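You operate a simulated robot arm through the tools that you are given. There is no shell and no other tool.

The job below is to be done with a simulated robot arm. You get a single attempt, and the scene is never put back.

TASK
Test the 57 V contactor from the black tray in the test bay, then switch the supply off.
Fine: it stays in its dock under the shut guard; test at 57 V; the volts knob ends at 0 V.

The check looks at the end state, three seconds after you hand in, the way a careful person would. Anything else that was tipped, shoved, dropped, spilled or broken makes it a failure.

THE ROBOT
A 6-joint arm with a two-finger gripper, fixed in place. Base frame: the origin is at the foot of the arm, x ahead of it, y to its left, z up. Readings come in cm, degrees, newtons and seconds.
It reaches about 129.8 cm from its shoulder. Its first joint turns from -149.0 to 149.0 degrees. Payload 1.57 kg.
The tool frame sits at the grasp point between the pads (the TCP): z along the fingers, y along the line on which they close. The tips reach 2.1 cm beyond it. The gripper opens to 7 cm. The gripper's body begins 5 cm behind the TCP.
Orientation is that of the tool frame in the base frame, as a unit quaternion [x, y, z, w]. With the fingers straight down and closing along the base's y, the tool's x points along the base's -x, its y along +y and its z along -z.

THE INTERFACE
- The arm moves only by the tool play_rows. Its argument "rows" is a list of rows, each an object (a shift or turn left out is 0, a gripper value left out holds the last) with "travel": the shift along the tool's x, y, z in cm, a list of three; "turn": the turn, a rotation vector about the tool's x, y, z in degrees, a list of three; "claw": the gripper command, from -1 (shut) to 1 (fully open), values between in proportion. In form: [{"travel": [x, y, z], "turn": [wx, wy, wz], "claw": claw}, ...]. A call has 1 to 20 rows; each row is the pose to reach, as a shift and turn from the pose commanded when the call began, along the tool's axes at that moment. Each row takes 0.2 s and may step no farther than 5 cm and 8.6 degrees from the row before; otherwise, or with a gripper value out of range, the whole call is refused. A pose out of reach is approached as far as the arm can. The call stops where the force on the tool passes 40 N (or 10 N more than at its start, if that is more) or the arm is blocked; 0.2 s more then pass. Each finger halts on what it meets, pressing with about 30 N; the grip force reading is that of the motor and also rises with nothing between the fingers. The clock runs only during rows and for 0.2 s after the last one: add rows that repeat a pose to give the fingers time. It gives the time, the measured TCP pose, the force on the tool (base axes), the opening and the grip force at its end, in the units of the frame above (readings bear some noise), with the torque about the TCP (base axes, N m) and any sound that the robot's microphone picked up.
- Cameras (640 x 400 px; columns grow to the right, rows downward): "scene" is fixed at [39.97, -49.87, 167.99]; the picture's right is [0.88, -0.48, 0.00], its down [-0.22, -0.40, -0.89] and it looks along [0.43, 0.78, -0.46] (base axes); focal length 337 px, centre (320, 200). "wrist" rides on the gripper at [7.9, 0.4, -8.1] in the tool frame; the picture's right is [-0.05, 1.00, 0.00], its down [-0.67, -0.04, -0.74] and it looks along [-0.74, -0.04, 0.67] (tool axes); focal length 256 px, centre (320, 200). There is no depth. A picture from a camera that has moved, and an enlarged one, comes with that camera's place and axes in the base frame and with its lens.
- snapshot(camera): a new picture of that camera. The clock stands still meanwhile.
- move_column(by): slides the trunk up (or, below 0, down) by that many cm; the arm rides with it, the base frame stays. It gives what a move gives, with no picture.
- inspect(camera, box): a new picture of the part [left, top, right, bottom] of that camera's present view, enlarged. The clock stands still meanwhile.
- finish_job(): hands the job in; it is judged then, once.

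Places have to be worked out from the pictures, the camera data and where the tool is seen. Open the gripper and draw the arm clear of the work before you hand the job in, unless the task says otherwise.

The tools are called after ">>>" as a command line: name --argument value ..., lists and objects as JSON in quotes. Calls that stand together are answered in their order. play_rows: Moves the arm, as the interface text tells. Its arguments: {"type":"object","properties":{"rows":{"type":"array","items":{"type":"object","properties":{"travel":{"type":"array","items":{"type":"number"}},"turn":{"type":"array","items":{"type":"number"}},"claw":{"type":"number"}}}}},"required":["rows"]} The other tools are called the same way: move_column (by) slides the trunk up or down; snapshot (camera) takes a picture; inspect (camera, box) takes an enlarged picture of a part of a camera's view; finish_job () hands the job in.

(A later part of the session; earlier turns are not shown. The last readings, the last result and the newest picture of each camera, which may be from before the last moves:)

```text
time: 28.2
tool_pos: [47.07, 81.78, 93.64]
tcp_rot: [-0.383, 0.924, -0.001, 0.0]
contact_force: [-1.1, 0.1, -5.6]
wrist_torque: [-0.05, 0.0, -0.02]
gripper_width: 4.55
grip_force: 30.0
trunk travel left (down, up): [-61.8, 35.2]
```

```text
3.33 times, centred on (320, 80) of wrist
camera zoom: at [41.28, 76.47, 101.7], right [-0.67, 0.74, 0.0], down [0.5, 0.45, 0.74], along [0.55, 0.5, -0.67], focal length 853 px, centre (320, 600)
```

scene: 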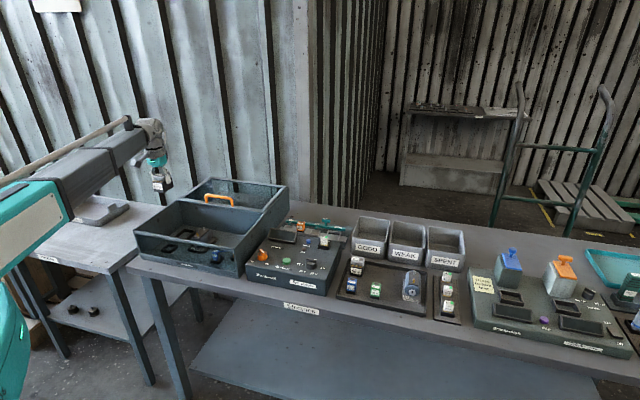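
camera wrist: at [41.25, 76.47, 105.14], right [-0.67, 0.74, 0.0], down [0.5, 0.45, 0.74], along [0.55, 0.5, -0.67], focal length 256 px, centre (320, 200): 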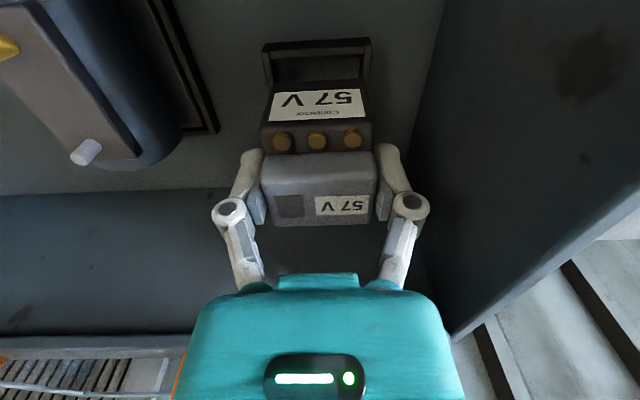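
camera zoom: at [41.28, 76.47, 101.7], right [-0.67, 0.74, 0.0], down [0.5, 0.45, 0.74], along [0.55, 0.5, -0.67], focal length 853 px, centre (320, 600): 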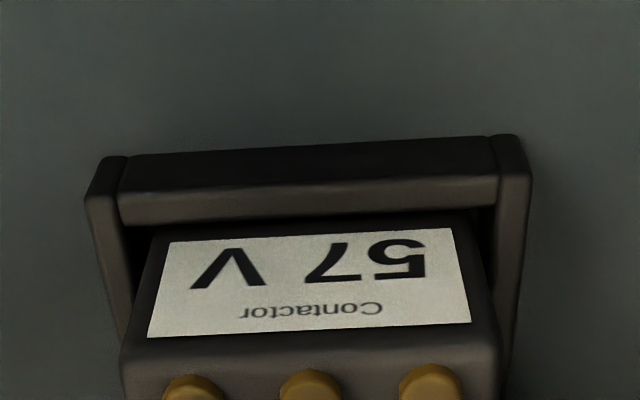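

Force changed to -5.6 N (downward), perhaps the dock drawing it in; I lower a little more.

>>> move_column --by -0.2

>>> inspect --camera "wrist" --box '[240, 20, 400, 140]'

>>> inspect --camera "scene" --box '[150, 200, 220, 260]'

```text
time: 28.8
tool_pos: [47.18, 81.91, 93.51]
tcp_rot: [-0.383, 0.924, 0.001, 0.0]
contact_force: [0.6, 0.7, -1.2]
wrist_torque: [0.11, -0.06, 0.02]
gripper_width: 4.56
grip_force: 29.9
trunk travel left (down, up): [-61.6, 35.4]
```

```text
3.33 times, centred on (320, 80) of wrist
camera zoom: at [41.27, 76.46, 101.53], right [-0.67, 0.74, 0.0], down [0.5, 0.45, 0.74], along [0.55, 0.5, -0.67], focal length 853 px, centre (320, 600)
```

zoom: 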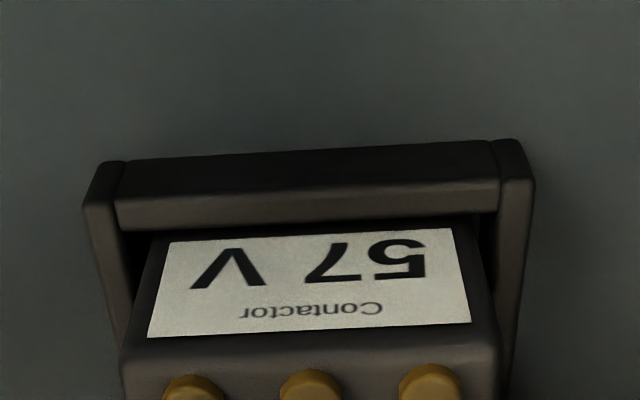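

```text
6.67 times, centred on (185, 230) of scene
camera zoom: at [39.97, -49.87, 167.99], right [0.88, -0.48, 0.0], down [-0.22, -0.4, -0.89], along [0.43, 0.78, -0.46], focal length 2244 px, centre (1220, 0)
```

zoom: 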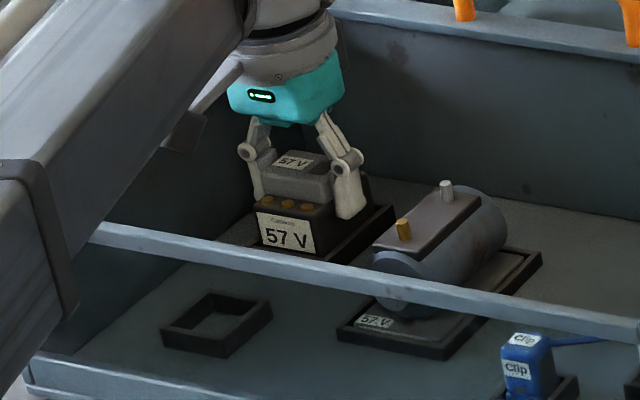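

Force dropped toward zero and torque rose, so it is just reaching the floor. One more 0.15 cm step.

>>> move_column --by -0.15

```text
time: 29.3
tool_pos: [47.06, 81.83, 93.43]
tcp_rot: [-0.384, 0.923, 0.001, 0.002]
contact_force: [5.0, 8.7, 19.8]
wrist_torque: [-0.12, 0.12, -0.03]
gripper_width: 4.58
grip_force: 29.9
trunk travel left (down, up): [-61.5, 35.5]
```

It is on the floor with about 20 N; I open the gripper moderately to release it and check.

>>> play_rows --rows '[{"claw": 0.6}, {"claw": 0.6}, {"claw": 0.6}]'

>>> snapshot --camera "wrist"

>>> move_column --by 2

>>> inspect --camera "wrist" --box '[220, 20, 420, 240]'

```text
time: 30.1
tool_pos: [47.16, 81.79, 93.37]
tcp_rot: [-0.382, 0.924, 0.0, 0.0]
contact_force: [0.1, -0.7, -0.5]
wrist_torque: [-0.02, 0.04, -0.02]
gripper_width: 5.61
grip_force: 0.2
trunk travel left (down, up): [-61.5, 35.5]
```

```text
taken
camera wrist: at [41.26, 76.44, 101.4], right [-0.67, 0.74, 0.0], down [0.5, 0.45, 0.74], along [0.55, 0.5, -0.67], focal length 256 px, centre (320, 200)
```

wrist: 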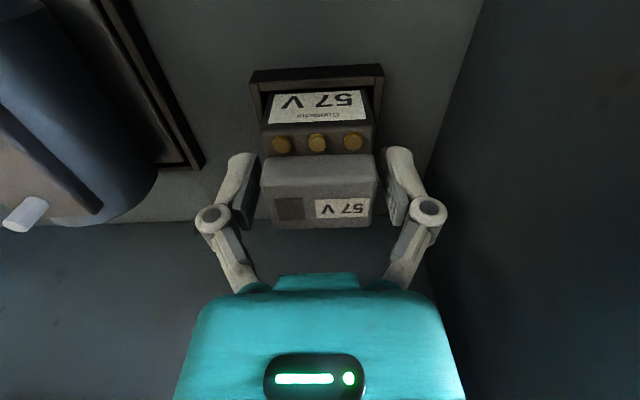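

```text
time: 30.7
tool_pos: [47.09, 81.76, 95.32]
tcp_rot: [-0.383, 0.924, 0.0, 0.0]
contact_force: [-0.1, -0.3, 0.4]
wrist_torque: [0.0, 0.02, -0.01]
gripper_width: 5.6
grip_force: 0.0
trunk travel left (down, up): [-63.5, 33.5]
```

```text
1.82 times, centred on (320, 130) of wrist
camera zoom: at [41.26, 76.45, 103.4], right [-0.67, 0.74, 0.0], down [0.5, 0.45, 0.74], along [0.55, 0.5, -0.67], focal length 465 px, centre (320, 327)
```

zoom: 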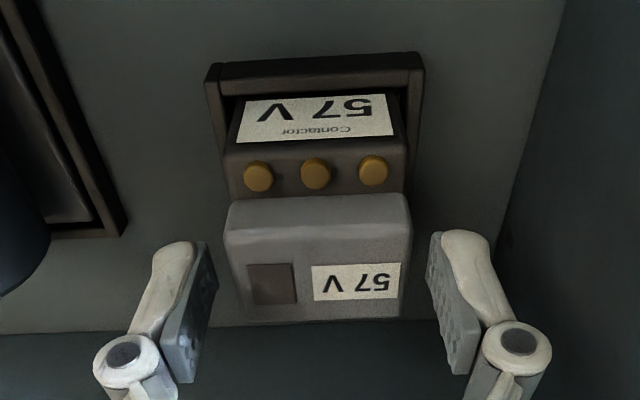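

Released and seated. I raise clear and back off to look at the whole bay and the guard handle.

>>> move_column --by 25

>>> play_rows --rows '[{"travel": [4, -2, 0]}, {"travel": [8, -4, 0]}, {"travel": [10, -7, 0]}, {"travel": [10, -10, 0]}, {"travel": [10, -10, 0]}]'

>>> snapshot --camera "wrist"

>>> inspect --camera "wrist" --box '[200, 0, 460, 160]'

>>> inspect --camera "scene" --box '[120, 160, 300, 290]'

```text
time: 33.3
tool_pos: [47.15, 81.94, 120.25]
tcp_rot: [-0.383, 0.924, 0.0, 0.0]
contact_force: [0.6, -0.3, 0.5]
wrist_torque: [0.02, 0.02, 0.02]
gripper_width: 5.6
grip_force: 0.1
trunk travel left (down, up): [-88.5, 8.5]
```

```text
time: 34.5
tool_pos: [47.24, 67.79, 120.26]
tcp_rot: [-0.383, 0.924, 0.0, 0.001]
contact_force: [-0.4, 0.1, 0.2]
wrist_torque: [-0.02, 0.0, -0.05]
gripper_width: 5.63
grip_force: 0.0
trunk travel left (down, up): [-88.5, 8.5]
```

```text
taken
camera wrist: at [41.26, 62.28, 128.4], right [-0.67, 0.74, 0.0], down [0.5, 0.45, 0.74], along [0.55, 0.5, -0.67], focal length 256 px, centre (320, 200)
```

wrist: 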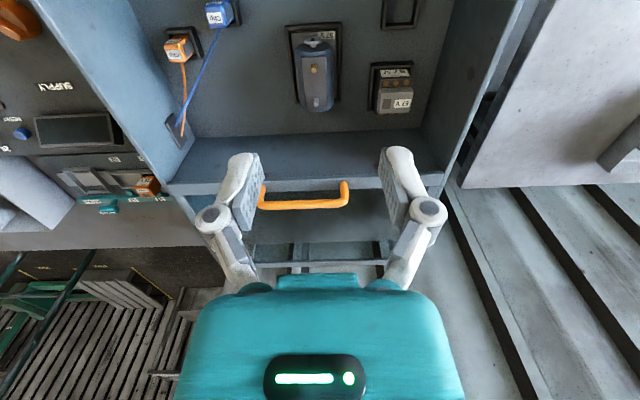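

```text
2.46 times, centred on (330, 80) of wrist
camera zoom: at [41.26, 62.28, 128.4], right [-0.67, 0.74, 0.0], down [0.5, 0.45, 0.74], along [0.55, 0.5, -0.67], focal length 630 px, centre (295, 495)
```

zoom: 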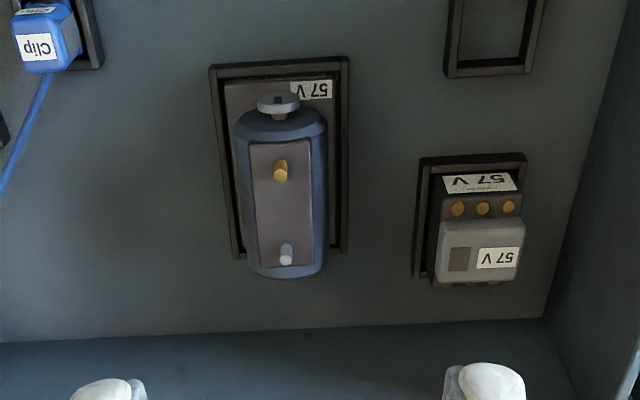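

```text
3.08 times, centred on (210, 225) of scene
camera zoom: at [39.97, -49.87, 167.99], right [0.88, -0.48, 0.0], down [-0.22, -0.4, -0.89], along [0.43, 0.78, -0.46], focal length 1036 px, centre (658, 123)
```

zoom: 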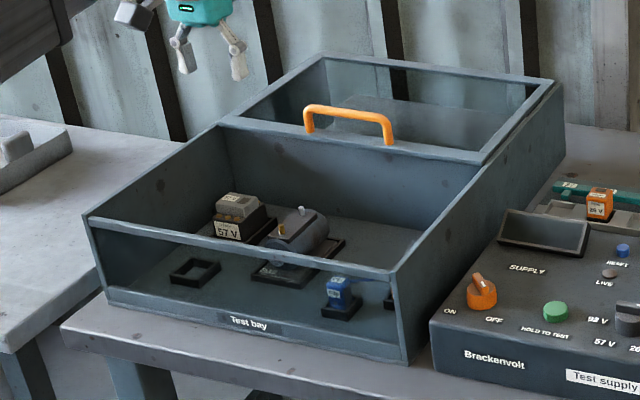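

The contactor is properly in its dock. The guard is a sliding frame with an orange handle (centre about u=-11.3, v=97.5, z≈107). I turn the tool 90° so the fingers close across the handle bar and move above it.

>>> play_rows --rows '[{"travel": [-1.3, -0.3, 0], "turn": [0, 0, 7.5], "claw": 1}, {"travel": [-2.6, -0.6, 0], "turn": [0, 0, 15]}, {"travel": [-3.9, -0.9, 0], "turn": [0, 0, 22.5]}, {"travel": [-5.2, -1.2, 0], "turn": [0, 0, 30]}, {"travel": [-6.5, -1.5, 0], "turn": [0, 0, 37.5]}, {"travel": [-7.8, -1.8, 0], "turn": [0, 0, 45]}, {"travel": [-9.1, -2.1, 0], "turn": [0, 0, 52.5]}, {"travel": [-10.4, -2.4, 0], "turn": [0, 0, 60]}, {"travel": [-11.7, -2.7, 0], "turn": [0, 0, 67.5]}, {"travel": [-13, -3, 0], "turn": [0, 0, 75]}, {"travel": [-14.3, -3.2, 0], "turn": [0, 0, 82.5]}, {"travel": [-16.2, -3.2, 0], "turn": [0, 0, 90]}, {"travel": [-16.2, -3.2, 0], "turn": [0, 0, 90]}]'

>>> snapshot --camera "wrist"

>>> snapshot --camera "scene"

```text
time: 37.3
tool_pos: [60.65, 76.93, 120.45]
tcp_rot: [0.384, 0.924, 0.0, 0.0]
contact_force: [0.3, 0.6, 0.5]
wrist_torque: [-0.02, -0.05, 0.0]
gripper_width: 7.02
grip_force: 0.1
trunk travel left (down, up): [-88.5, 8.5]
```

```text
taken
camera wrist: at [55.5, 82.72, 128.41], right [0.75, 0.67, 0.0], down [0.44, -0.5, 0.74], along [0.5, -0.56, -0.67], focal length 256 px, centre (320, 200)
```

wrist: 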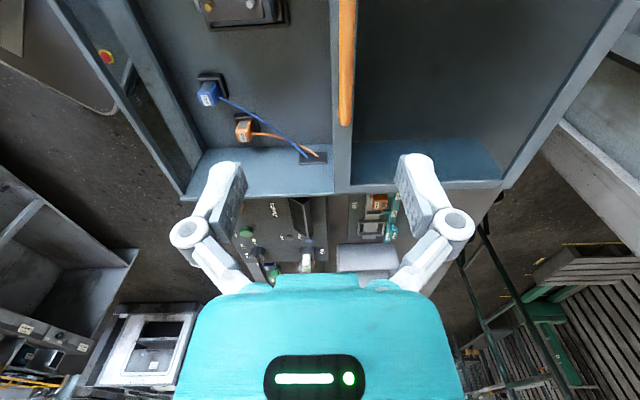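

```text
taken
```

scene: 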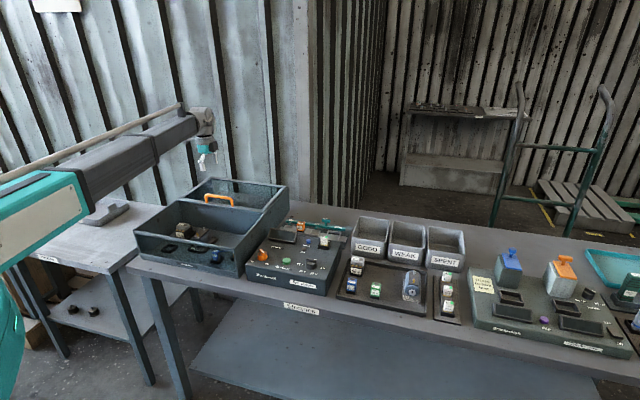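

The bar lies about 2.1 cm further along tool +y. I shift and lower 9 cm to check the straddle.

>>> play_rows --rows '[{"travel": [0, 2.1, 0]}, {"travel": [0, 2.1, 0]}]'

>>> move_column --by -8

>>> snapshot --camera "wrist"

>>> inspect --camera "scene" --box '[160, 120, 300, 240]'

```text
time: 37.9
tool_pos: [62.25, 78.39, 120.29]
tcp_rot: [0.383, 0.924, 0.0, 0.0]
contact_force: [0.5, -0.1, 0.3]
wrist_torque: [-0.03, 0.01, 0.01]
gripper_width: 7.01
grip_force: 0.0
trunk travel left (down, up): [-88.5, 8.5]
```

```text
time: 39.1
tool_pos: [62.32, 78.33, 112.32]
tcp_rot: [0.383, 0.924, 0.0, 0.001]
contact_force: [0.5, -0.8, 0.4]
wrist_torque: [0.03, 0.02, 0.0]
gripper_width: 7.0
grip_force: 0.1
trunk travel left (down, up): [-80.5, 16.5]
```

```text
taken
camera wrist: at [56.98, 84.18, 120.41], right [0.74, 0.67, 0.0], down [0.45, -0.5, 0.74], along [0.5, -0.55, -0.67], focal length 256 px, centre (320, 200)
```

wrist: 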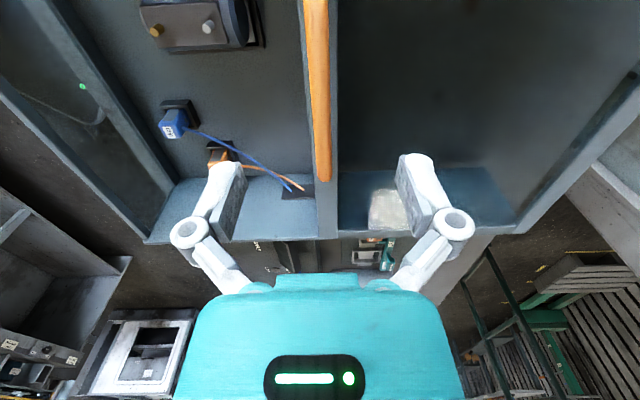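

```text
3.33 times, centred on (230, 180) of scene
camera zoom: at [39.97, -49.87, 167.99], right [0.88, -0.48, 0.0], down [-0.22, -0.4, -0.89], along [0.43, 0.78, -0.46], focal length 1122 px, centre (620, 267)
```

zoom: 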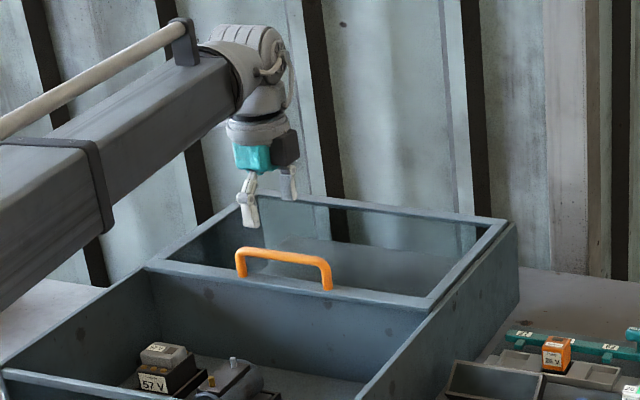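

The bar is centred between the fingers, its top at z≈106. I lower 6.3 cm so the pads sit at bar height, then close on it.

>>> move_column --by -4

>>> move_column --by -2.3

>>> snapshot --camera "wrist"

>>> inspect --camera "scene" --box '[160, 140, 300, 240]'

```text
time: 39.9
tool_pos: [62.32, 78.32, 108.4]
tcp_rot: [0.383, 0.924, 0.0, 0.001]
contact_force: [0.7, -0.2, 0.0]
wrist_torque: [0.01, -0.01, 0.01]
gripper_width: 6.99
grip_force: 0.1
trunk travel left (down, up): [-76.5, 20.5]
```

```text
time: 40.6
tool_pos: [62.15, 78.33, 105.97]
tcp_rot: [0.382, 0.924, 0.0, 0.0]
contact_force: [0.5, -0.1, 0.3]
wrist_torque: [-0.01, 0.01, 0.03]
gripper_width: 7.01
grip_force: 0.1
trunk travel left (down, up): [-74.2, 22.8]
```

```text
taken
camera wrist: at [56.98, 84.18, 114.11], right [0.74, 0.67, 0.0], down [0.45, -0.5, 0.74], along [0.5, -0.55, -0.67], focal length 256 px, centre (320, 200)
```

wrist: 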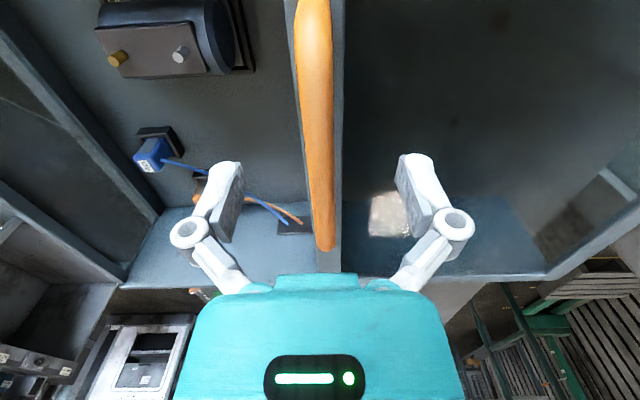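

```text
4.00 times, centred on (230, 190) of scene
camera zoom: at [39.97, -49.87, 167.99], right [0.88, -0.48, 0.0], down [-0.22, -0.4, -0.89], along [0.43, 0.78, -0.46], focal length 1346 px, centre (680, 240)
```

zoom: 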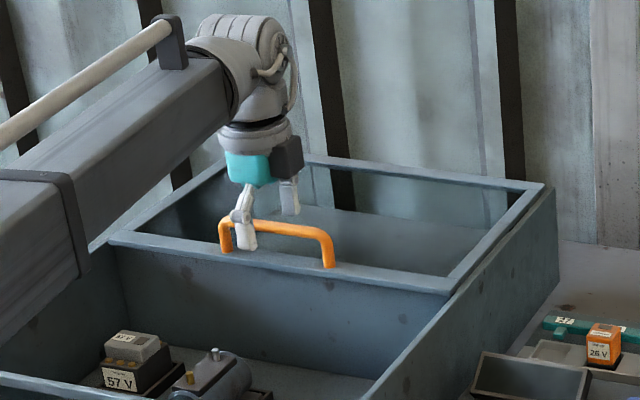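

The bar is at the TCP between the pads. I close the gripper on it.

>>> play_rows --rows '[{"claw": -1}, {"claw": -1}, {"claw": -1}, {"claw": -1}, {"claw": -1}, {"claw": -1}]'

```text
time: 42.0
tool_pos: [62.23, 78.24, 106.1]
tcp_rot: [0.383, 0.924, 0.0, 0.0]
contact_force: [0.0, 0.9, 5.4]
wrist_torque: [0.03, 0.01, -0.02]
gripper_width: 1.09
grip_force: 31.9
trunk travel left (down, up): [-74.2, 22.8]
```

Gripped (1.09 cm). I pull the guard forward along -v gently in small rows.

>>> play_rows --rows '[{"travel": [0, -0.7, 0]}, {"travel": [0, -1.5, 0]}, {"travel": [0, -2.5, 0]}, {"travel": [0, -3.5, 0]}, {"travel": [0, -4.5, 0]}, {"travel": [0, -5.5, 0]}, {"travel": [0, -6.5, 0]}, {"travel": [0, -7.5, 0]}, {"travel": [0, -8.5, 0]}, {"travel": [0, -9.5, 0]}, {"travel": [0, -10.5, 0]}]'

>>> snapshot --camera "wrist"

>>> inspect --camera "scene" --box '[120, 140, 300, 280]'

```text
time: 44.4
tool_pos: [54.76, 70.78, 106.02]
tcp_rot: [0.382, 0.924, 0.0, 0.0]
contact_force: [-0.2, -0.1, 5.5]
wrist_torque: [-0.05, -0.12, 0.03]
gripper_width: 1.1
grip_force: 31.9
trunk travel left (down, up): [-74.2, 22.8]
```

```text
taken
camera wrist: at [49.5, 76.7, 114.14], right [0.74, 0.67, 0.0], down [0.45, -0.5, 0.74], along [0.5, -0.55, -0.67], focal length 256 px, centre (320, 200)
```

wrist: 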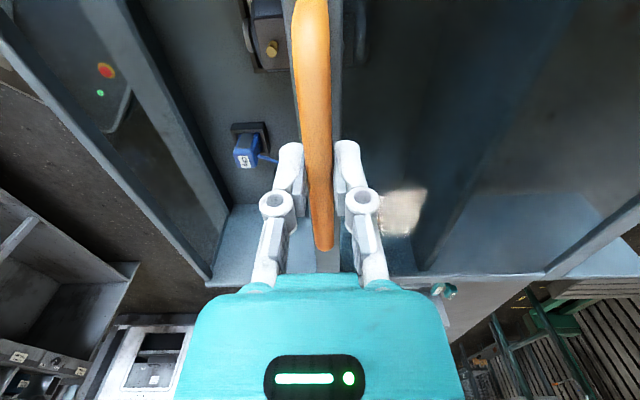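

```text
2.86 times, centred on (210, 210) of scene
camera zoom: at [39.97, -49.87, 167.99], right [0.88, -0.48, 0.0], down [-0.22, -0.4, -0.89], along [0.43, 0.78, -0.46], focal length 962 px, centre (634, 171)
```

zoom: 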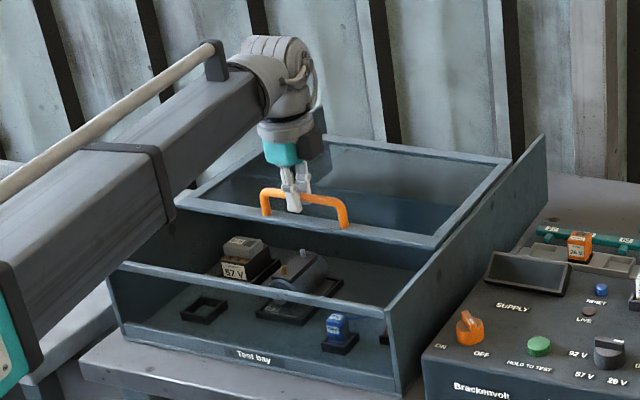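

The guard slides smoothly. I continue pulling toward the front wall.

>>> play_rows --rows '[{"travel": [0, -1, 0]}, {"travel": [0, -2, 0]}, {"travel": [0, -3, 0]}, {"travel": [0, -4, 0]}, {"travel": [0, -5, 0]}, {"travel": [0, -6, 0]}, {"travel": [0, -7, 0]}, {"travel": [0, -8, 0]}, {"travel": [0, -9, 0]}]'

>>> inspect --camera "scene" --box '[120, 140, 300, 280]'

```text
time: 46.4
tool_pos: [48.51, 64.55, 106.08]
tcp_rot: [0.382, 0.924, 0.0, -0.001]
contact_force: [0.9, -2.9, 4.3]
wrist_torque: [0.01, -0.03, 0.01]
gripper_width: 1.11
grip_force: 32.4
trunk travel left (down, up): [-74.2, 22.8]
```

```text
2.86 times, centred on (210, 210) of scene
camera zoom: at [39.97, -49.87, 167.99], right [0.88, -0.48, 0.0], down [-0.22, -0.4, -0.89], along [0.43, 0.78, -0.46], focal length 962 px, centre (634, 171)
```

zoom: 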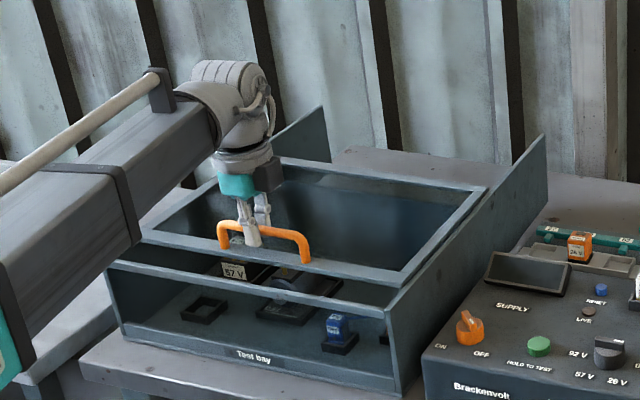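

A few cm remain; I keep pulling in small steps until it meets its stop.

>>> play_rows --rows '[{"travel": [0, -0.5, 0]}, {"travel": [0, -1, 0]}, {"travel": [0, -1.5, 0]}, {"travel": [0, -2, 0]}, {"travel": [0, -2.5, 0]}, {"travel": [0, -3, 0]}, {"travel": [0, -3.5, 0]}, {"travel": [0, -4, 0]}, {"travel": [0, -4.5, 0]}, {"travel": [0, -5, 0]}, {"travel": [0, -5.5, 0]}, {"travel": [0, -6, 0]}]'

>>> inspect --camera "scene" --box '[120, 140, 300, 280]'

>>> snapshot --camera "wrist"

```text
time: 48.9
tool_pos: [44.95, 60.97, 106.06]
tcp_rot: [0.383, 0.924, 0.006, 0.001]
contact_force: [5.6, 3.9, 9.8]
wrist_torque: [0.28, 0.2, 0.04]
gripper_width: 1.1
grip_force: 31.7
trunk travel left (down, up): [-74.2, 22.8]
stopped in row 12: the force on the tool passed its limit at 44 N (the readings are from after the stop); the commanded pose is now the measured one
```

```text
2.86 times, centred on (210, 210) of scene
camera zoom: at [39.97, -49.87, 167.99], right [0.88, -0.48, 0.0], down [-0.22, -0.4, -0.89], along [0.43, 0.78, -0.46], focal length 962 px, centre (634, 171)
```

zoom: 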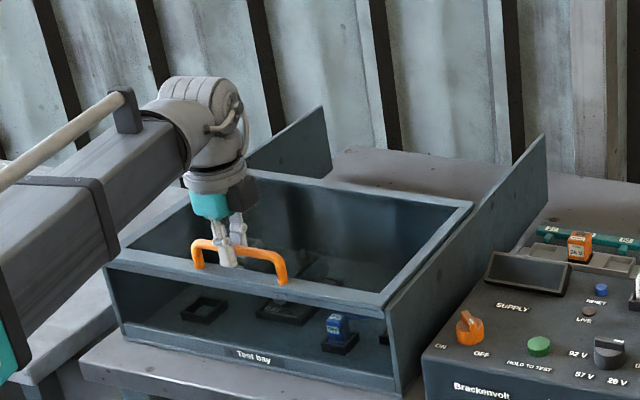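

```text
taken
camera wrist: at [39.64, 66.83, 114.12], right [0.74, 0.67, 0.01], down [0.44, -0.5, 0.74], along [0.5, -0.55, -0.67], focal length 256 px, centre (320, 200)
```

wrist: 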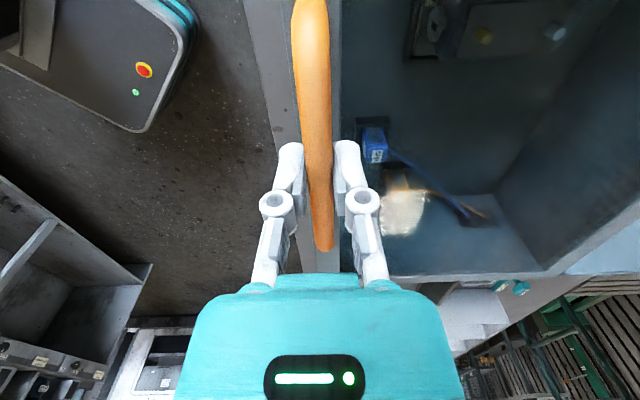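

The guard is shut against its front stop. I open the gripper and raise clear.

>>> play_rows --rows '[{"claw": 1}, {"claw": 1}, {"claw": 1}, {"claw": 1}, {"claw": 1}]'

>>> move_column --by 14

>>> inspect --camera "scene" --box '[120, 160, 300, 280]'

>>> inspect --camera "scene" --box '[240, 210, 350, 290]'

```text
time: 50.1
tool_pos: [44.87, 61.03, 106.06]
tcp_rot: [0.383, 0.924, 0.005, 0.002]
contact_force: [-0.7, 1.3, -0.1]
wrist_torque: [-0.01, 0.01, 0.01]
gripper_width: 7.0
grip_force: 0.1
trunk travel left (down, up): [-74.2, 22.8]
```

```text
time: 51.8
tool_pos: [44.78, 61.03, 120.0]
tcp_rot: [0.382, 0.924, 0.005, 0.002]
contact_force: [-0.2, 0.9, 0.2]
wrist_torque: [0.0, 0.02, 0.04]
gripper_width: 7.01
grip_force: 0.1
trunk travel left (down, up): [-88.2, 8.8]
```

```text
3.33 times, centred on (210, 220) of scene
camera zoom: at [39.97, -49.87, 167.99], right [0.88, -0.48, 0.0], down [-0.22, -0.4, -0.89], along [0.43, 0.78, -0.46], focal length 1122 px, centre (687, 133)
```

zoom: 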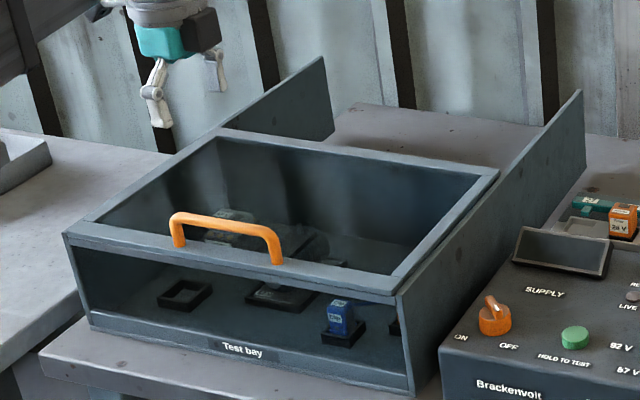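

```text
5.00 times, centred on (295, 250) of scene
camera zoom: at [39.97, -49.87, 167.99], right [0.88, -0.48, 0.0], down [-0.22, -0.4, -0.89], along [0.43, 0.78, -0.46], focal length 1683 px, centre (445, -50)
```

zoom: 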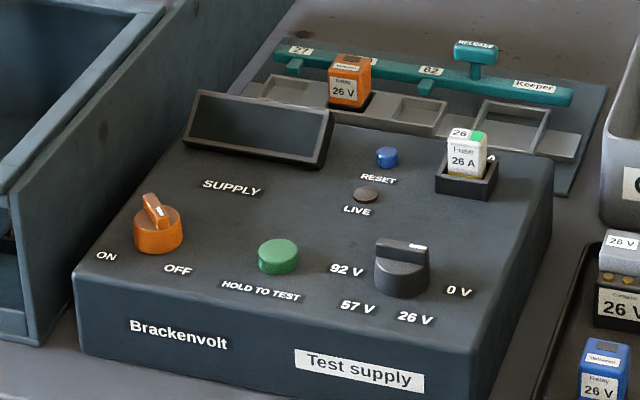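

The guard is shut; contactor is inside. Next the volts knob at about (80.8, 31.1): its fin lies along the bench's right axis, pointing at 0 V. I move above it, then turn the wrist back so I will have 120° of clockwise travel.

>>> play_rows --rows '[{"travel": [-4.7, 0.4, 0], "turn": [0.62, 0, 0]}, {"travel": [-9.4, 0.8, 0], "turn": [0.62, 0, 0]}, {"travel": [-14.1, 1.3, 0], "turn": [0.62, 0, 0]}, {"travel": [-18.8, 1.7, 0], "turn": [0.62, 0, 0]}, {"travel": [-23.5, 2.1, 0], "turn": [0.62, 0, 0]}, {"travel": [-28.2, 2.6, 0], "turn": [0.62, 0, 0]}, {"travel": [-32.9, 3, 0], "turn": [0.62, 0, 0]}, {"travel": [-37.6, 3.4, 0], "turn": [0.62, 0, 0]}, {"travel": [-42.3, 3.9, 0], "turn": [0.62, 0, 0]}, {"travel": [-46.6, 4.3, 0], "turn": [0.62, 0, 0]}, {"travel": [-46.6, 4.3, 0], "turn": [0.62, 0, 0]}]'

>>> play_rows --rows '[{"turn": [0, 0, -7.5]}, {"turn": [0, 0, -15]}, {"turn": [0, 0, -22.5]}, {"turn": [0, 0, -30]}, {"turn": [0, 0, -37.5]}, {"turn": [0, 0, -45]}, {"turn": [0, 0, -52.5]}, {"turn": [0, 0, -60]}, {"turn": [0, 0, -67.5]}, {"turn": [0, 0, -75]}, {"turn": [0, 0, -82.5]}, {"turn": [0, 0, -90]}, {"turn": [0, 0, -90]}]'

>>> snapshot --camera "wrist"

>>> play_rows --rows '[{"turn": [0, 0, -7.5]}, {"turn": [0, 0, -15]}, {"turn": [0, 0, -22.5]}, {"turn": [0, 0, -30]}, {"turn": [0, 0, -37.5]}, {"turn": [0, 0, -45]}, {"turn": [0, 0, -52.5]}, {"turn": [0, 0, -60]}, {"turn": [0, 0, -67.5]}, {"turn": [0, 0, -75]}, {"turn": [0, 0, -82.5]}, {"turn": [0, 0, -90]}, {"turn": [0, 0, -90]}]'

>>> snapshot --camera "wrist"

>>> snapshot --camera "scene"

```text
time: 54.1
tool_pos: [80.88, 31.26, 120.07]
tcp_rot: [0.383, 0.924, 0.0, -0.001]
contact_force: [0.1, -0.3, 0.1]
wrist_torque: [0.02, 0.02, 0.0]
gripper_width: 7.0
grip_force: 0.1
trunk travel left (down, up): [-88.2, 8.8]
```

```text
time: 57.0
tool_pos: [80.9, 31.06, 119.97]
tcp_rot: [-0.384, 0.923, 0.001, -0.001]
contact_force: [-0.5, 0.2, 0.4]
wrist_torque: [0.01, -0.01, 0.03]
gripper_width: 6.99
grip_force: 0.0
trunk travel left (down, up): [-88.2, 8.8]
```

```text
taken
camera wrist: at [75.01, 25.71, 128.11], right [-0.67, 0.74, 0.0], down [0.5, 0.45, 0.74], along [0.55, 0.5, -0.67], focal length 256 px, centre (320, 200)
```

wrist: 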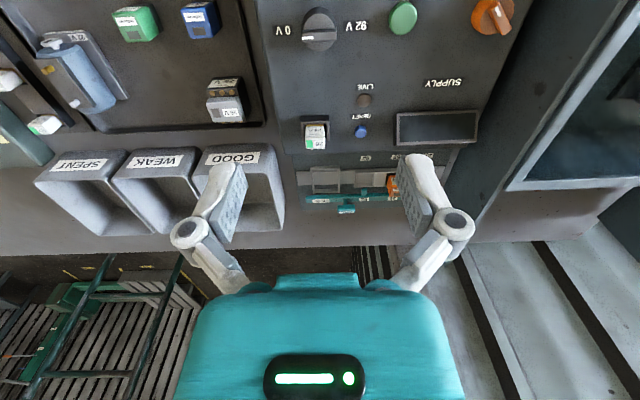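

```text
time: 59.8
tool_pos: [80.88, 30.97, 120.07]
tcp_rot: [0.924, -0.382, -0.002, 0.0]
contact_force: [0.0, 0.6, 0.3]
wrist_torque: [-0.02, 0.01, -0.01]
gripper_width: 7.01
grip_force: 0.1
trunk travel left (down, up): [-88.2, 8.8]
```

```text
taken
camera wrist: at [86.23, 25.14, 128.09], right [-0.74, -0.67, 0.0], down [-0.45, 0.5, 0.75], along [-0.5, 0.55, -0.67], focal length 256 px, centre (320, 200)
```

wrist: 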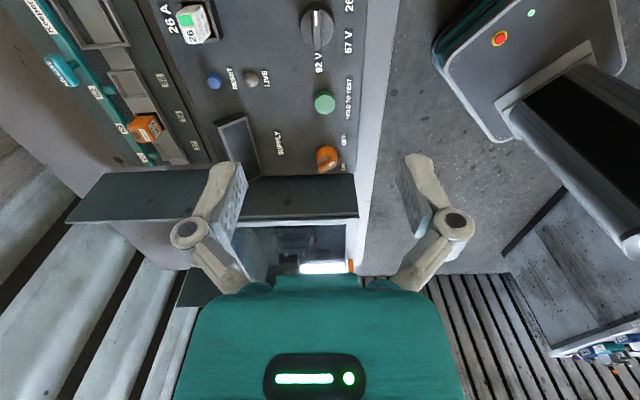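

```text
taken
```

scene: 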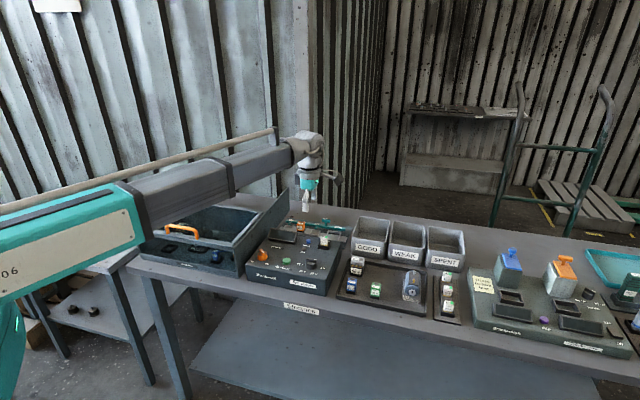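

The knob is almost right below the tool. I lower 12 cm and zoom to measure the fin.

>>> move_column --by -12

>>> inspect --camera "wrist" --box '[220, 0, 420, 200]'

>>> inspect --camera "scene" --box '[240, 180, 350, 280]'

```text
time: 61.2
tool_pos: [80.91, 31.23, 108.1]
tcp_rot: [0.924, -0.384, -0.001, 0.0]
contact_force: [-0.5, 0.2, 1.0]
wrist_torque: [0.0, -0.01, -0.01]
gripper_width: 7.0
grip_force: 0.1
trunk travel left (down, up): [-76.2, 20.8]
```

```text
2.00 times, centred on (320, 100) of wrist
camera zoom: at [86.21, 25.13, 116.1], right [-0.74, -0.67, 0.0], down [-0.44, 0.5, 0.75], along [-0.5, 0.55, -0.67], focal length 512 px, centre (320, 400)
```

zoom: 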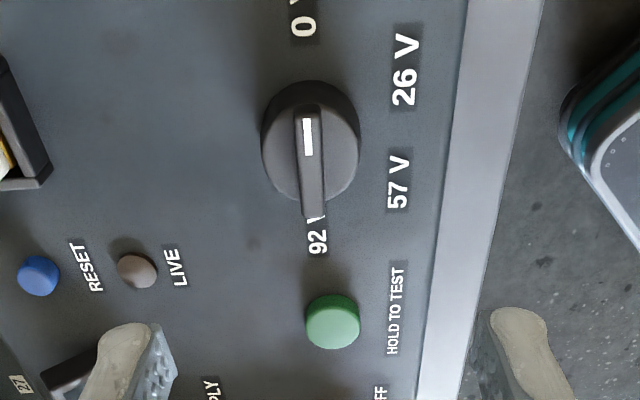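

```text
4.00 times, centred on (295, 230) of scene
camera zoom: at [39.97, -49.87, 167.99], right [0.88, -0.48, 0.0], down [-0.22, -0.4, -0.89], along [0.43, 0.78, -0.46], focal length 1346 px, centre (420, 80)
```

zoom: 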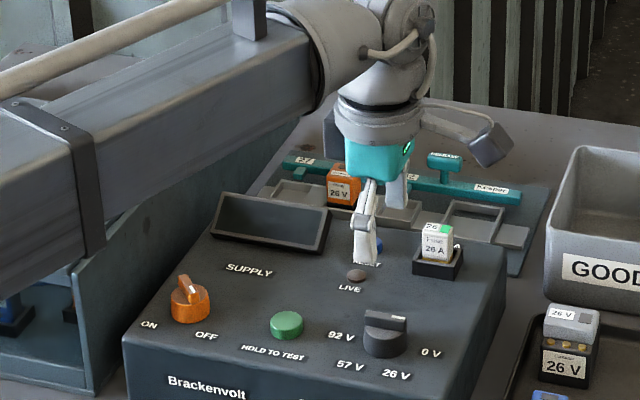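

Detents appear at 60° spacing (57 V at 120° clockwise from 0 V). The fin centre is about 0.42 cm toward tool -y; I correct and lower 6 cm to look again.

>>> play_rows --rows '[{"travel": [0, -0.42, 0]}, {"travel": [0, -0.42, 0]}]'

>>> move_column --by -5.5

>>> inspect --camera "wrist" --box '[220, 40, 420, 240]'

>>> inspect --camera "scene" --box '[280, 220, 350, 280]'

```text
time: 61.9
tool_pos: [81.1, 31.33, 108.07]
tcp_rot: [0.924, -0.383, -0.002, 0.0]
contact_force: [0.2, 0.7, -0.4]
wrist_torque: [-0.02, -0.04, -0.02]
gripper_width: 6.99
grip_force: 0.0
trunk travel left (down, up): [-76.2, 20.8]
```

```text
time: 62.8
tool_pos: [81.18, 31.38, 102.69]
tcp_rot: [0.924, -0.382, -0.001, -0.001]
contact_force: [0.7, 0.9, 0.3]
wrist_torque: [-0.04, -0.02, 0.01]
gripper_width: 7.02
grip_force: 0.1
trunk travel left (down, up): [-70.7, 26.3]
```

```text
2.00 times, centred on (320, 140) of wrist
camera zoom: at [86.5, 25.43, 110.6], right [-0.74, -0.67, 0.0], down [-0.44, 0.5, 0.75], along [-0.5, 0.55, -0.67], focal length 512 px, centre (320, 320)
```

zoom: 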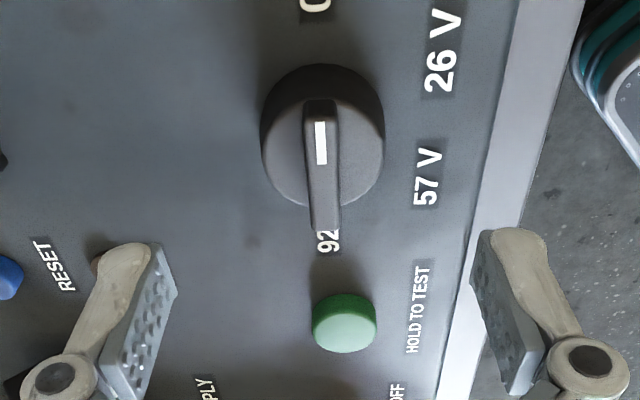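

```text
6.67 times, centred on (315, 250) of scene
camera zoom: at [39.97, -49.87, 167.99], right [0.88, -0.48, 0.0], down [-0.22, -0.4, -0.89], along [0.43, 0.78, -0.46], focal length 2244 px, centre (353, -133)
```

zoom: 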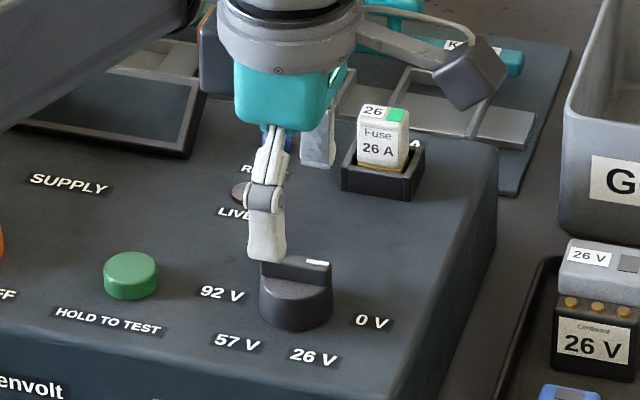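

The fin is centred (top z≈97.7). I lower 3.6 cm so the tips come about 0.7 cm below the fin top, then check from both cameras.

>>> move_column --by -3.6

>>> inspect --camera "wrist" --box '[220, 80, 420, 280]'

>>> inspect --camera "scene" --box '[290, 220, 340, 270]'

```text
time: 63.6
tool_pos: [81.24, 31.48, 98.97]
tcp_rot: [0.924, -0.383, -0.001, -0.001]
contact_force: [0.8, 0.7, 0.6]
wrist_torque: [0.02, 0.01, 0.0]
gripper_width: 7.0
grip_force: 0.1
trunk travel left (down, up): [-67.1, 29.9]
```

```text
2.00 times, centred on (320, 180) of wrist
camera zoom: at [86.5, 25.42, 107.0], right [-0.74, -0.67, 0.0], down [-0.44, 0.5, 0.75], along [-0.5, 0.55, -0.67], focal length 512 px, centre (320, 240)
```

zoom: 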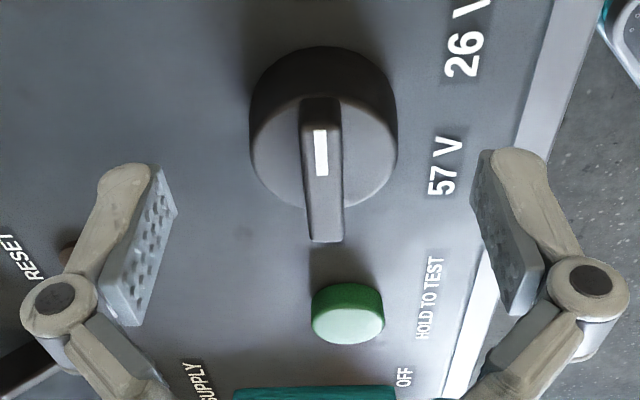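

```text
8.00 times, centred on (315, 245) of scene
camera zoom: at [39.97, -49.87, 167.99], right [0.88, -0.48, 0.0], down [-0.22, -0.4, -0.89], along [0.43, 0.78, -0.46], focal length 2693 px, centre (360, -160)
```

zoom: 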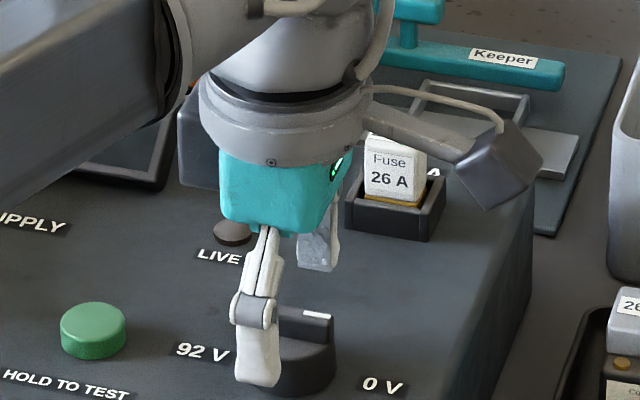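

The tips may be right at disc-top height; I raise 0.3 cm so the pads take the fin rather than the disc edge, then close.

>>> move_column --by 0.3

>>> play_rows --rows '[{"claw": -1}, {"claw": -1}, {"claw": -1}, {"claw": -1}, {"claw": -1}, {"claw": -1}]'

>>> inspect --camera "wrist" --box '[220, 80, 420, 280]'

>>> inspect --camera "scene" --box '[290, 220, 340, 270]'

```text
time: 64.1
tool_pos: [81.06, 31.42, 99.35]
tcp_rot: [0.924, -0.383, -0.001, 0.001]
contact_force: [-0.5, 0.1, 1.0]
wrist_torque: [0.0, -0.02, 0.0]
gripper_width: 6.98
grip_force: 0.1
trunk travel left (down, up): [-67.4, 29.6]
```

```text
time: 65.0
tool_pos: [80.93, 31.39, 99.51]
tcp_rot: [0.924, -0.383, 0.001, -0.003]
contact_force: [6.9, 1.8, 44.1]
wrist_torque: [0.16, 0.27, 0.0]
gripper_width: 0.9
grip_force: 31.8
trunk travel left (down, up): [-67.4, 29.6]
stopped in row 4: the force on the tool passed its limit at 48 N (the readings are from after the stop); the commanded pose is now the measured one
```

```text
2.00 times, centred on (320, 180) of wrist
camera zoom: at [86.33, 25.39, 107.65], right [-0.74, -0.67, 0.0], down [-0.45, 0.49, 0.74], along [-0.5, 0.56, -0.67], focal length 512 px, centre (320, 240)
```

zoom: 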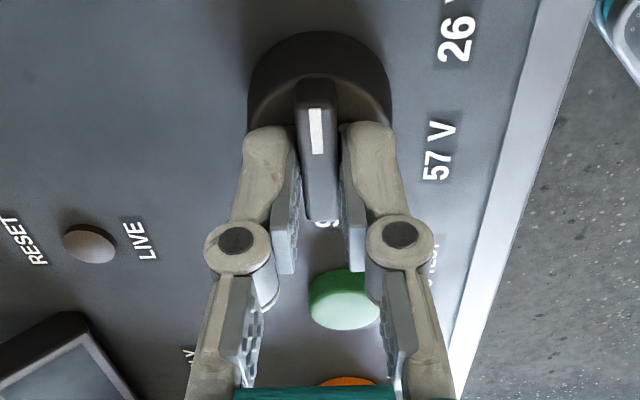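

```text
8.00 times, centred on (315, 245) of scene
camera zoom: at [39.97, -49.87, 167.99], right [0.88, -0.48, 0.0], down [-0.22, -0.4, -0.89], along [0.43, 0.78, -0.46], focal length 2693 px, centre (360, -160)
```

zoom: 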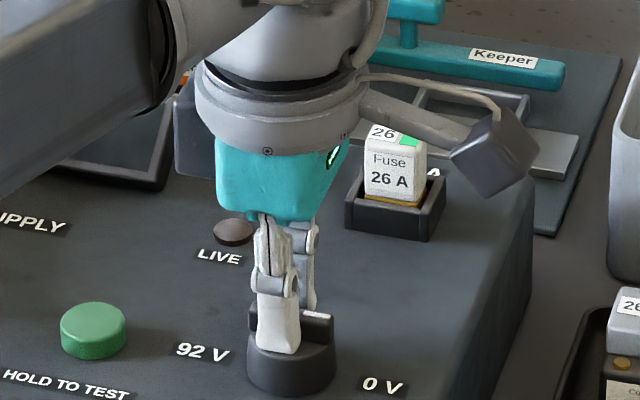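

The fin is gripped (0.9 cm) but the tips press on the disc (44 N). I open a little, raise 0.5 cm and regrip.

>>> play_rows --rows '[{"claw": -0.4}, {"claw": -0.4}]'

>>> move_column --by 0.5

>>> play_rows --rows '[{"claw": -1, "turn": [0, 0, 0]}, {"claw": -1}, {"claw": -1}]'

```text
time: 65.6
tool_pos: [81.0, 31.47, 99.39]
tcp_rot: [0.924, -0.382, 0.001, -0.002]
contact_force: [-0.5, 0.0, 27.8]
wrist_torque: [0.01, 0.0, 0.0]
gripper_width: 2.44
grip_force: 4.4
trunk travel left (down, up): [-67.4, 29.6]
```

```text
time: 66.1
tool_pos: [81.17, 31.49, 99.76]
tcp_rot: [0.924, -0.383, -0.001, 0.0]
contact_force: [-1.0, -0.5, -0.1]
wrist_torque: [0.0, -0.01, 0.02]
gripper_width: 2.13
grip_force: 0.1
trunk travel left (down, up): [-67.9, 29.1]
```

```text
time: 66.9
tool_pos: [81.15, 31.12, 99.8]
tcp_rot: [0.924, -0.383, -0.001, 0.0]
contact_force: [-14.9, -11.8, -12.4]
wrist_torque: [-0.44, 0.03, -0.03]
gripper_width: 0.9
grip_force: 32.2
trunk travel left (down, up): [-67.9, 29.1]
```

Gripping the fin with a sideways load of about 19 N toward -v; I shift 0.25 cm that way (tool +y) to relieve it.

>>> play_rows --rows '[{"travel": [0, 0.12, 0]}, {"travel": [0, 0.25, 0]}, {"travel": [0, 0.25, 0]}]'

```text
time: 67.7
tool_pos: [81.16, 31.22, 99.74]
tcp_rot: [0.924, -0.383, 0.0, -0.001]
contact_force: [-5.6, -1.7, -7.5]
wrist_torque: [-0.03, 0.12, 0.0]
gripper_width: 0.91
grip_force: 31.8
trunk travel left (down, up): [-67.9, 29.1]
```

Load mostly relieved. I turn clockwise (tool +z) 30° in small rows and check that the knob follows.

>>> play_rows --rows '[{"turn": [0, 0, 5]}, {"turn": [0, 0, 10]}, {"turn": [0, 0, 15]}, {"turn": [0, 0, 20]}, {"turn": [0, 0, 25]}, {"turn": [0, 0, 30]}, {"turn": [0, 0, 30]}]'

>>> inspect --camera "scene" --box '[280, 220, 350, 280]'

>>> inspect --camera "wrist" --box '[220, 80, 420, 280]'

```text
time: 69.3
tool_pos: [81.2, 31.33, 99.71]
tcp_rot: [0.793, -0.61, 0.0, -0.001]
contact_force: [14.3, 9.7, 14.5]
wrist_torque: [0.16, -0.27, 0.02]
gripper_width: 0.9
grip_force: 32.2
trunk travel left (down, up): [-67.9, 29.1]
```

```text
6.67 times, centred on (315, 250) of scene
camera zoom: at [39.97, -49.87, 167.99], right [0.88, -0.48, 0.0], down [-0.22, -0.4, -0.89], along [0.43, 0.78, -0.46], focal length 2244 px, centre (353, -133)
```

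zoom: 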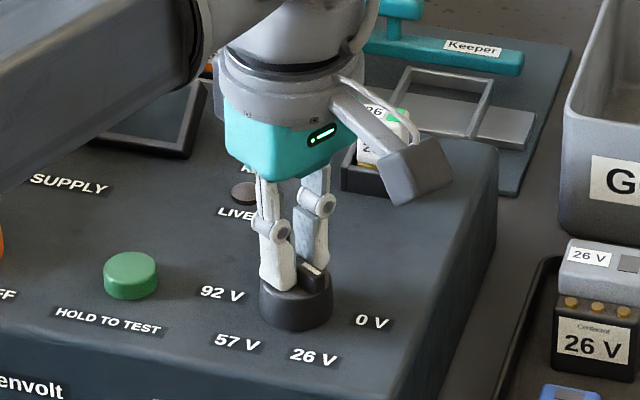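

```text
2.00 times, centred on (320, 180) of wrist
camera zoom: at [82.79, 23.49, 107.8], right [-0.98, -0.21, 0.0], down [-0.14, 0.65, 0.75], along [-0.15, 0.73, -0.67], focal length 512 px, centre (320, 240)
```

zoom: 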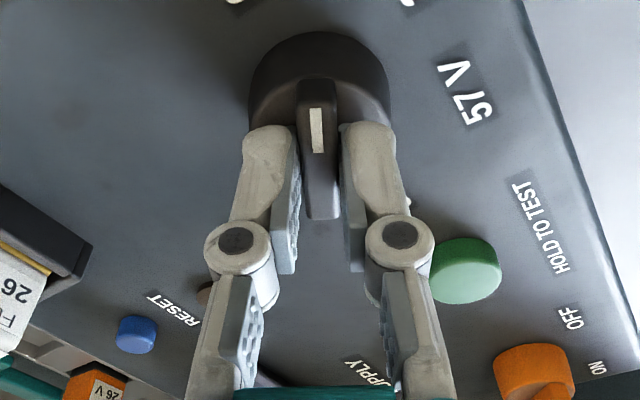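

The knob follows. I add a small relieving shift and continue another 45° clockwise.

>>> play_rows --rows '[{"travel": [-0.08, -0.13, 0]}, {"travel": [-0.08, -0.13, 0], "turn": [0, 0, 5]}, {"travel": [-0.08, -0.13, 0], "turn": [0, 0, 10]}, {"travel": [-0.08, -0.13, 0], "turn": [0, 0, 15]}, {"travel": [-0.08, -0.13, 0], "turn": [0, 0, 20]}, {"travel": [-0.08, -0.13, 0], "turn": [0, 0, 25]}, {"travel": [-0.08, -0.13, 0], "turn": [0, 0, 30]}, {"travel": [-0.08, -0.13, 0], "turn": [0, 0, 35]}, {"travel": [-0.08, -0.13, 0], "turn": [0, 0, 40]}, {"travel": [-0.08, -0.13, 0], "turn": [0, 0, 45]}, {"travel": [-0.08, -0.13, 0], "turn": [0, 0, 45]}]'

>>> inspect --camera "scene" --box '[280, 220, 350, 280]'

```text
time: 71.7
tool_pos: [81.17, 31.27, 99.77]
tcp_rot: [-0.499, 0.866, 0.0, 0.0]
contact_force: [15.6, 1.6, 15.5]
wrist_torque: [-0.64, 0.08, 0.03]
gripper_width: 0.9
grip_force: 32.4
trunk travel left (down, up): [-67.9, 29.1]
```

```text
6.67 times, centred on (315, 250) of scene
camera zoom: at [39.97, -49.87, 167.99], right [0.88, -0.48, 0.0], down [-0.22, -0.4, -0.89], along [0.43, 0.78, -0.46], focal length 2244 px, centre (353, -133)
```

zoom: 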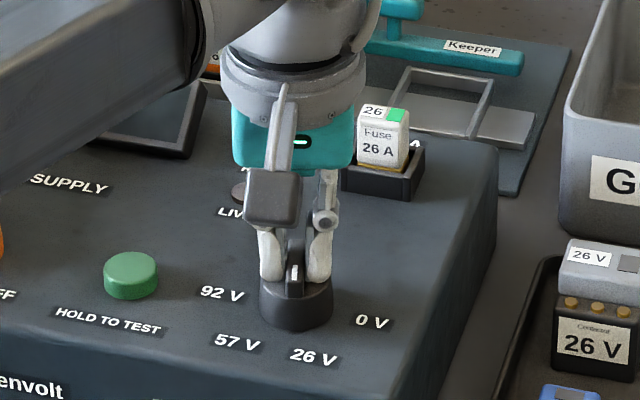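

75° done, knob following. I continue the remaining 45° to reach 57 V with another small relieving shift.

>>> play_rows --rows '[{"travel": [-0.08, -0.13, 0]}, {"travel": [-0.08, -0.13, 0], "turn": [0, 0, 5]}, {"travel": [-0.08, -0.13, 0], "turn": [0, 0, 10]}, {"travel": [-0.08, -0.13, 0], "turn": [0, 0, 15]}, {"travel": [-0.08, -0.13, 0], "turn": [0, 0, 20]}, {"travel": [-0.08, -0.13, 0], "turn": [0, 0, 25]}, {"travel": [-0.08, -0.13, 0], "turn": [0, 0, 30]}, {"travel": [-0.08, -0.13, 0], "turn": [0, 0, 35]}, {"travel": [-0.08, -0.13, 0], "turn": [0, 0, 40]}, {"travel": [-0.08, -0.13, 0], "turn": [0, 0, 45]}, {"travel": [-0.08, -0.13, 0], "turn": [0, 0, 45]}]'

>>> inspect --camera "scene" --box '[280, 220, 350, 280]'

>>> snapshot --camera "wrist"

```text
time: 74.1
tool_pos: [81.22, 31.3, 99.71]
tcp_rot: [-0.13, 0.992, 0.0, 0.0]
contact_force: [-13.9, -12.3, -15.5]
wrist_torque: [-0.1, -0.23, 0.01]
gripper_width: 0.92
grip_force: 31.8
trunk travel left (down, up): [-67.9, 29.1]
```

```text
6.67 times, centred on (315, 250) of scene
camera zoom: at [39.97, -49.87, 167.99], right [0.88, -0.48, 0.0], down [-0.22, -0.4, -0.89], along [0.43, 0.78, -0.46], focal length 2244 px, centre (353, -133)
```

zoom: 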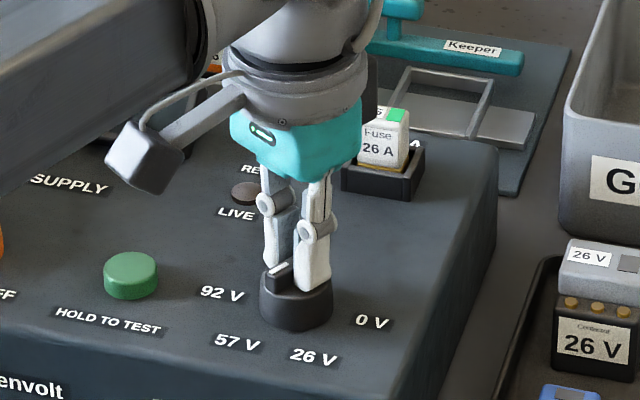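

```text
taken
camera wrist: at [73.52, 29.59, 107.81], right [-0.21, 0.98, 0.0], down [0.65, 0.14, 0.74], along [0.73, 0.15, -0.67], focal length 256 px, centre (320, 200)
```

wrist: 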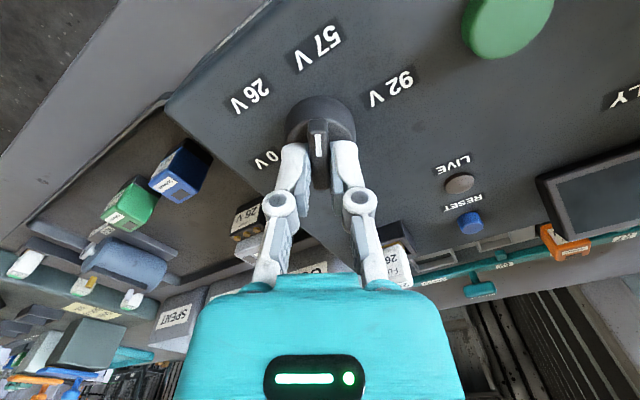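

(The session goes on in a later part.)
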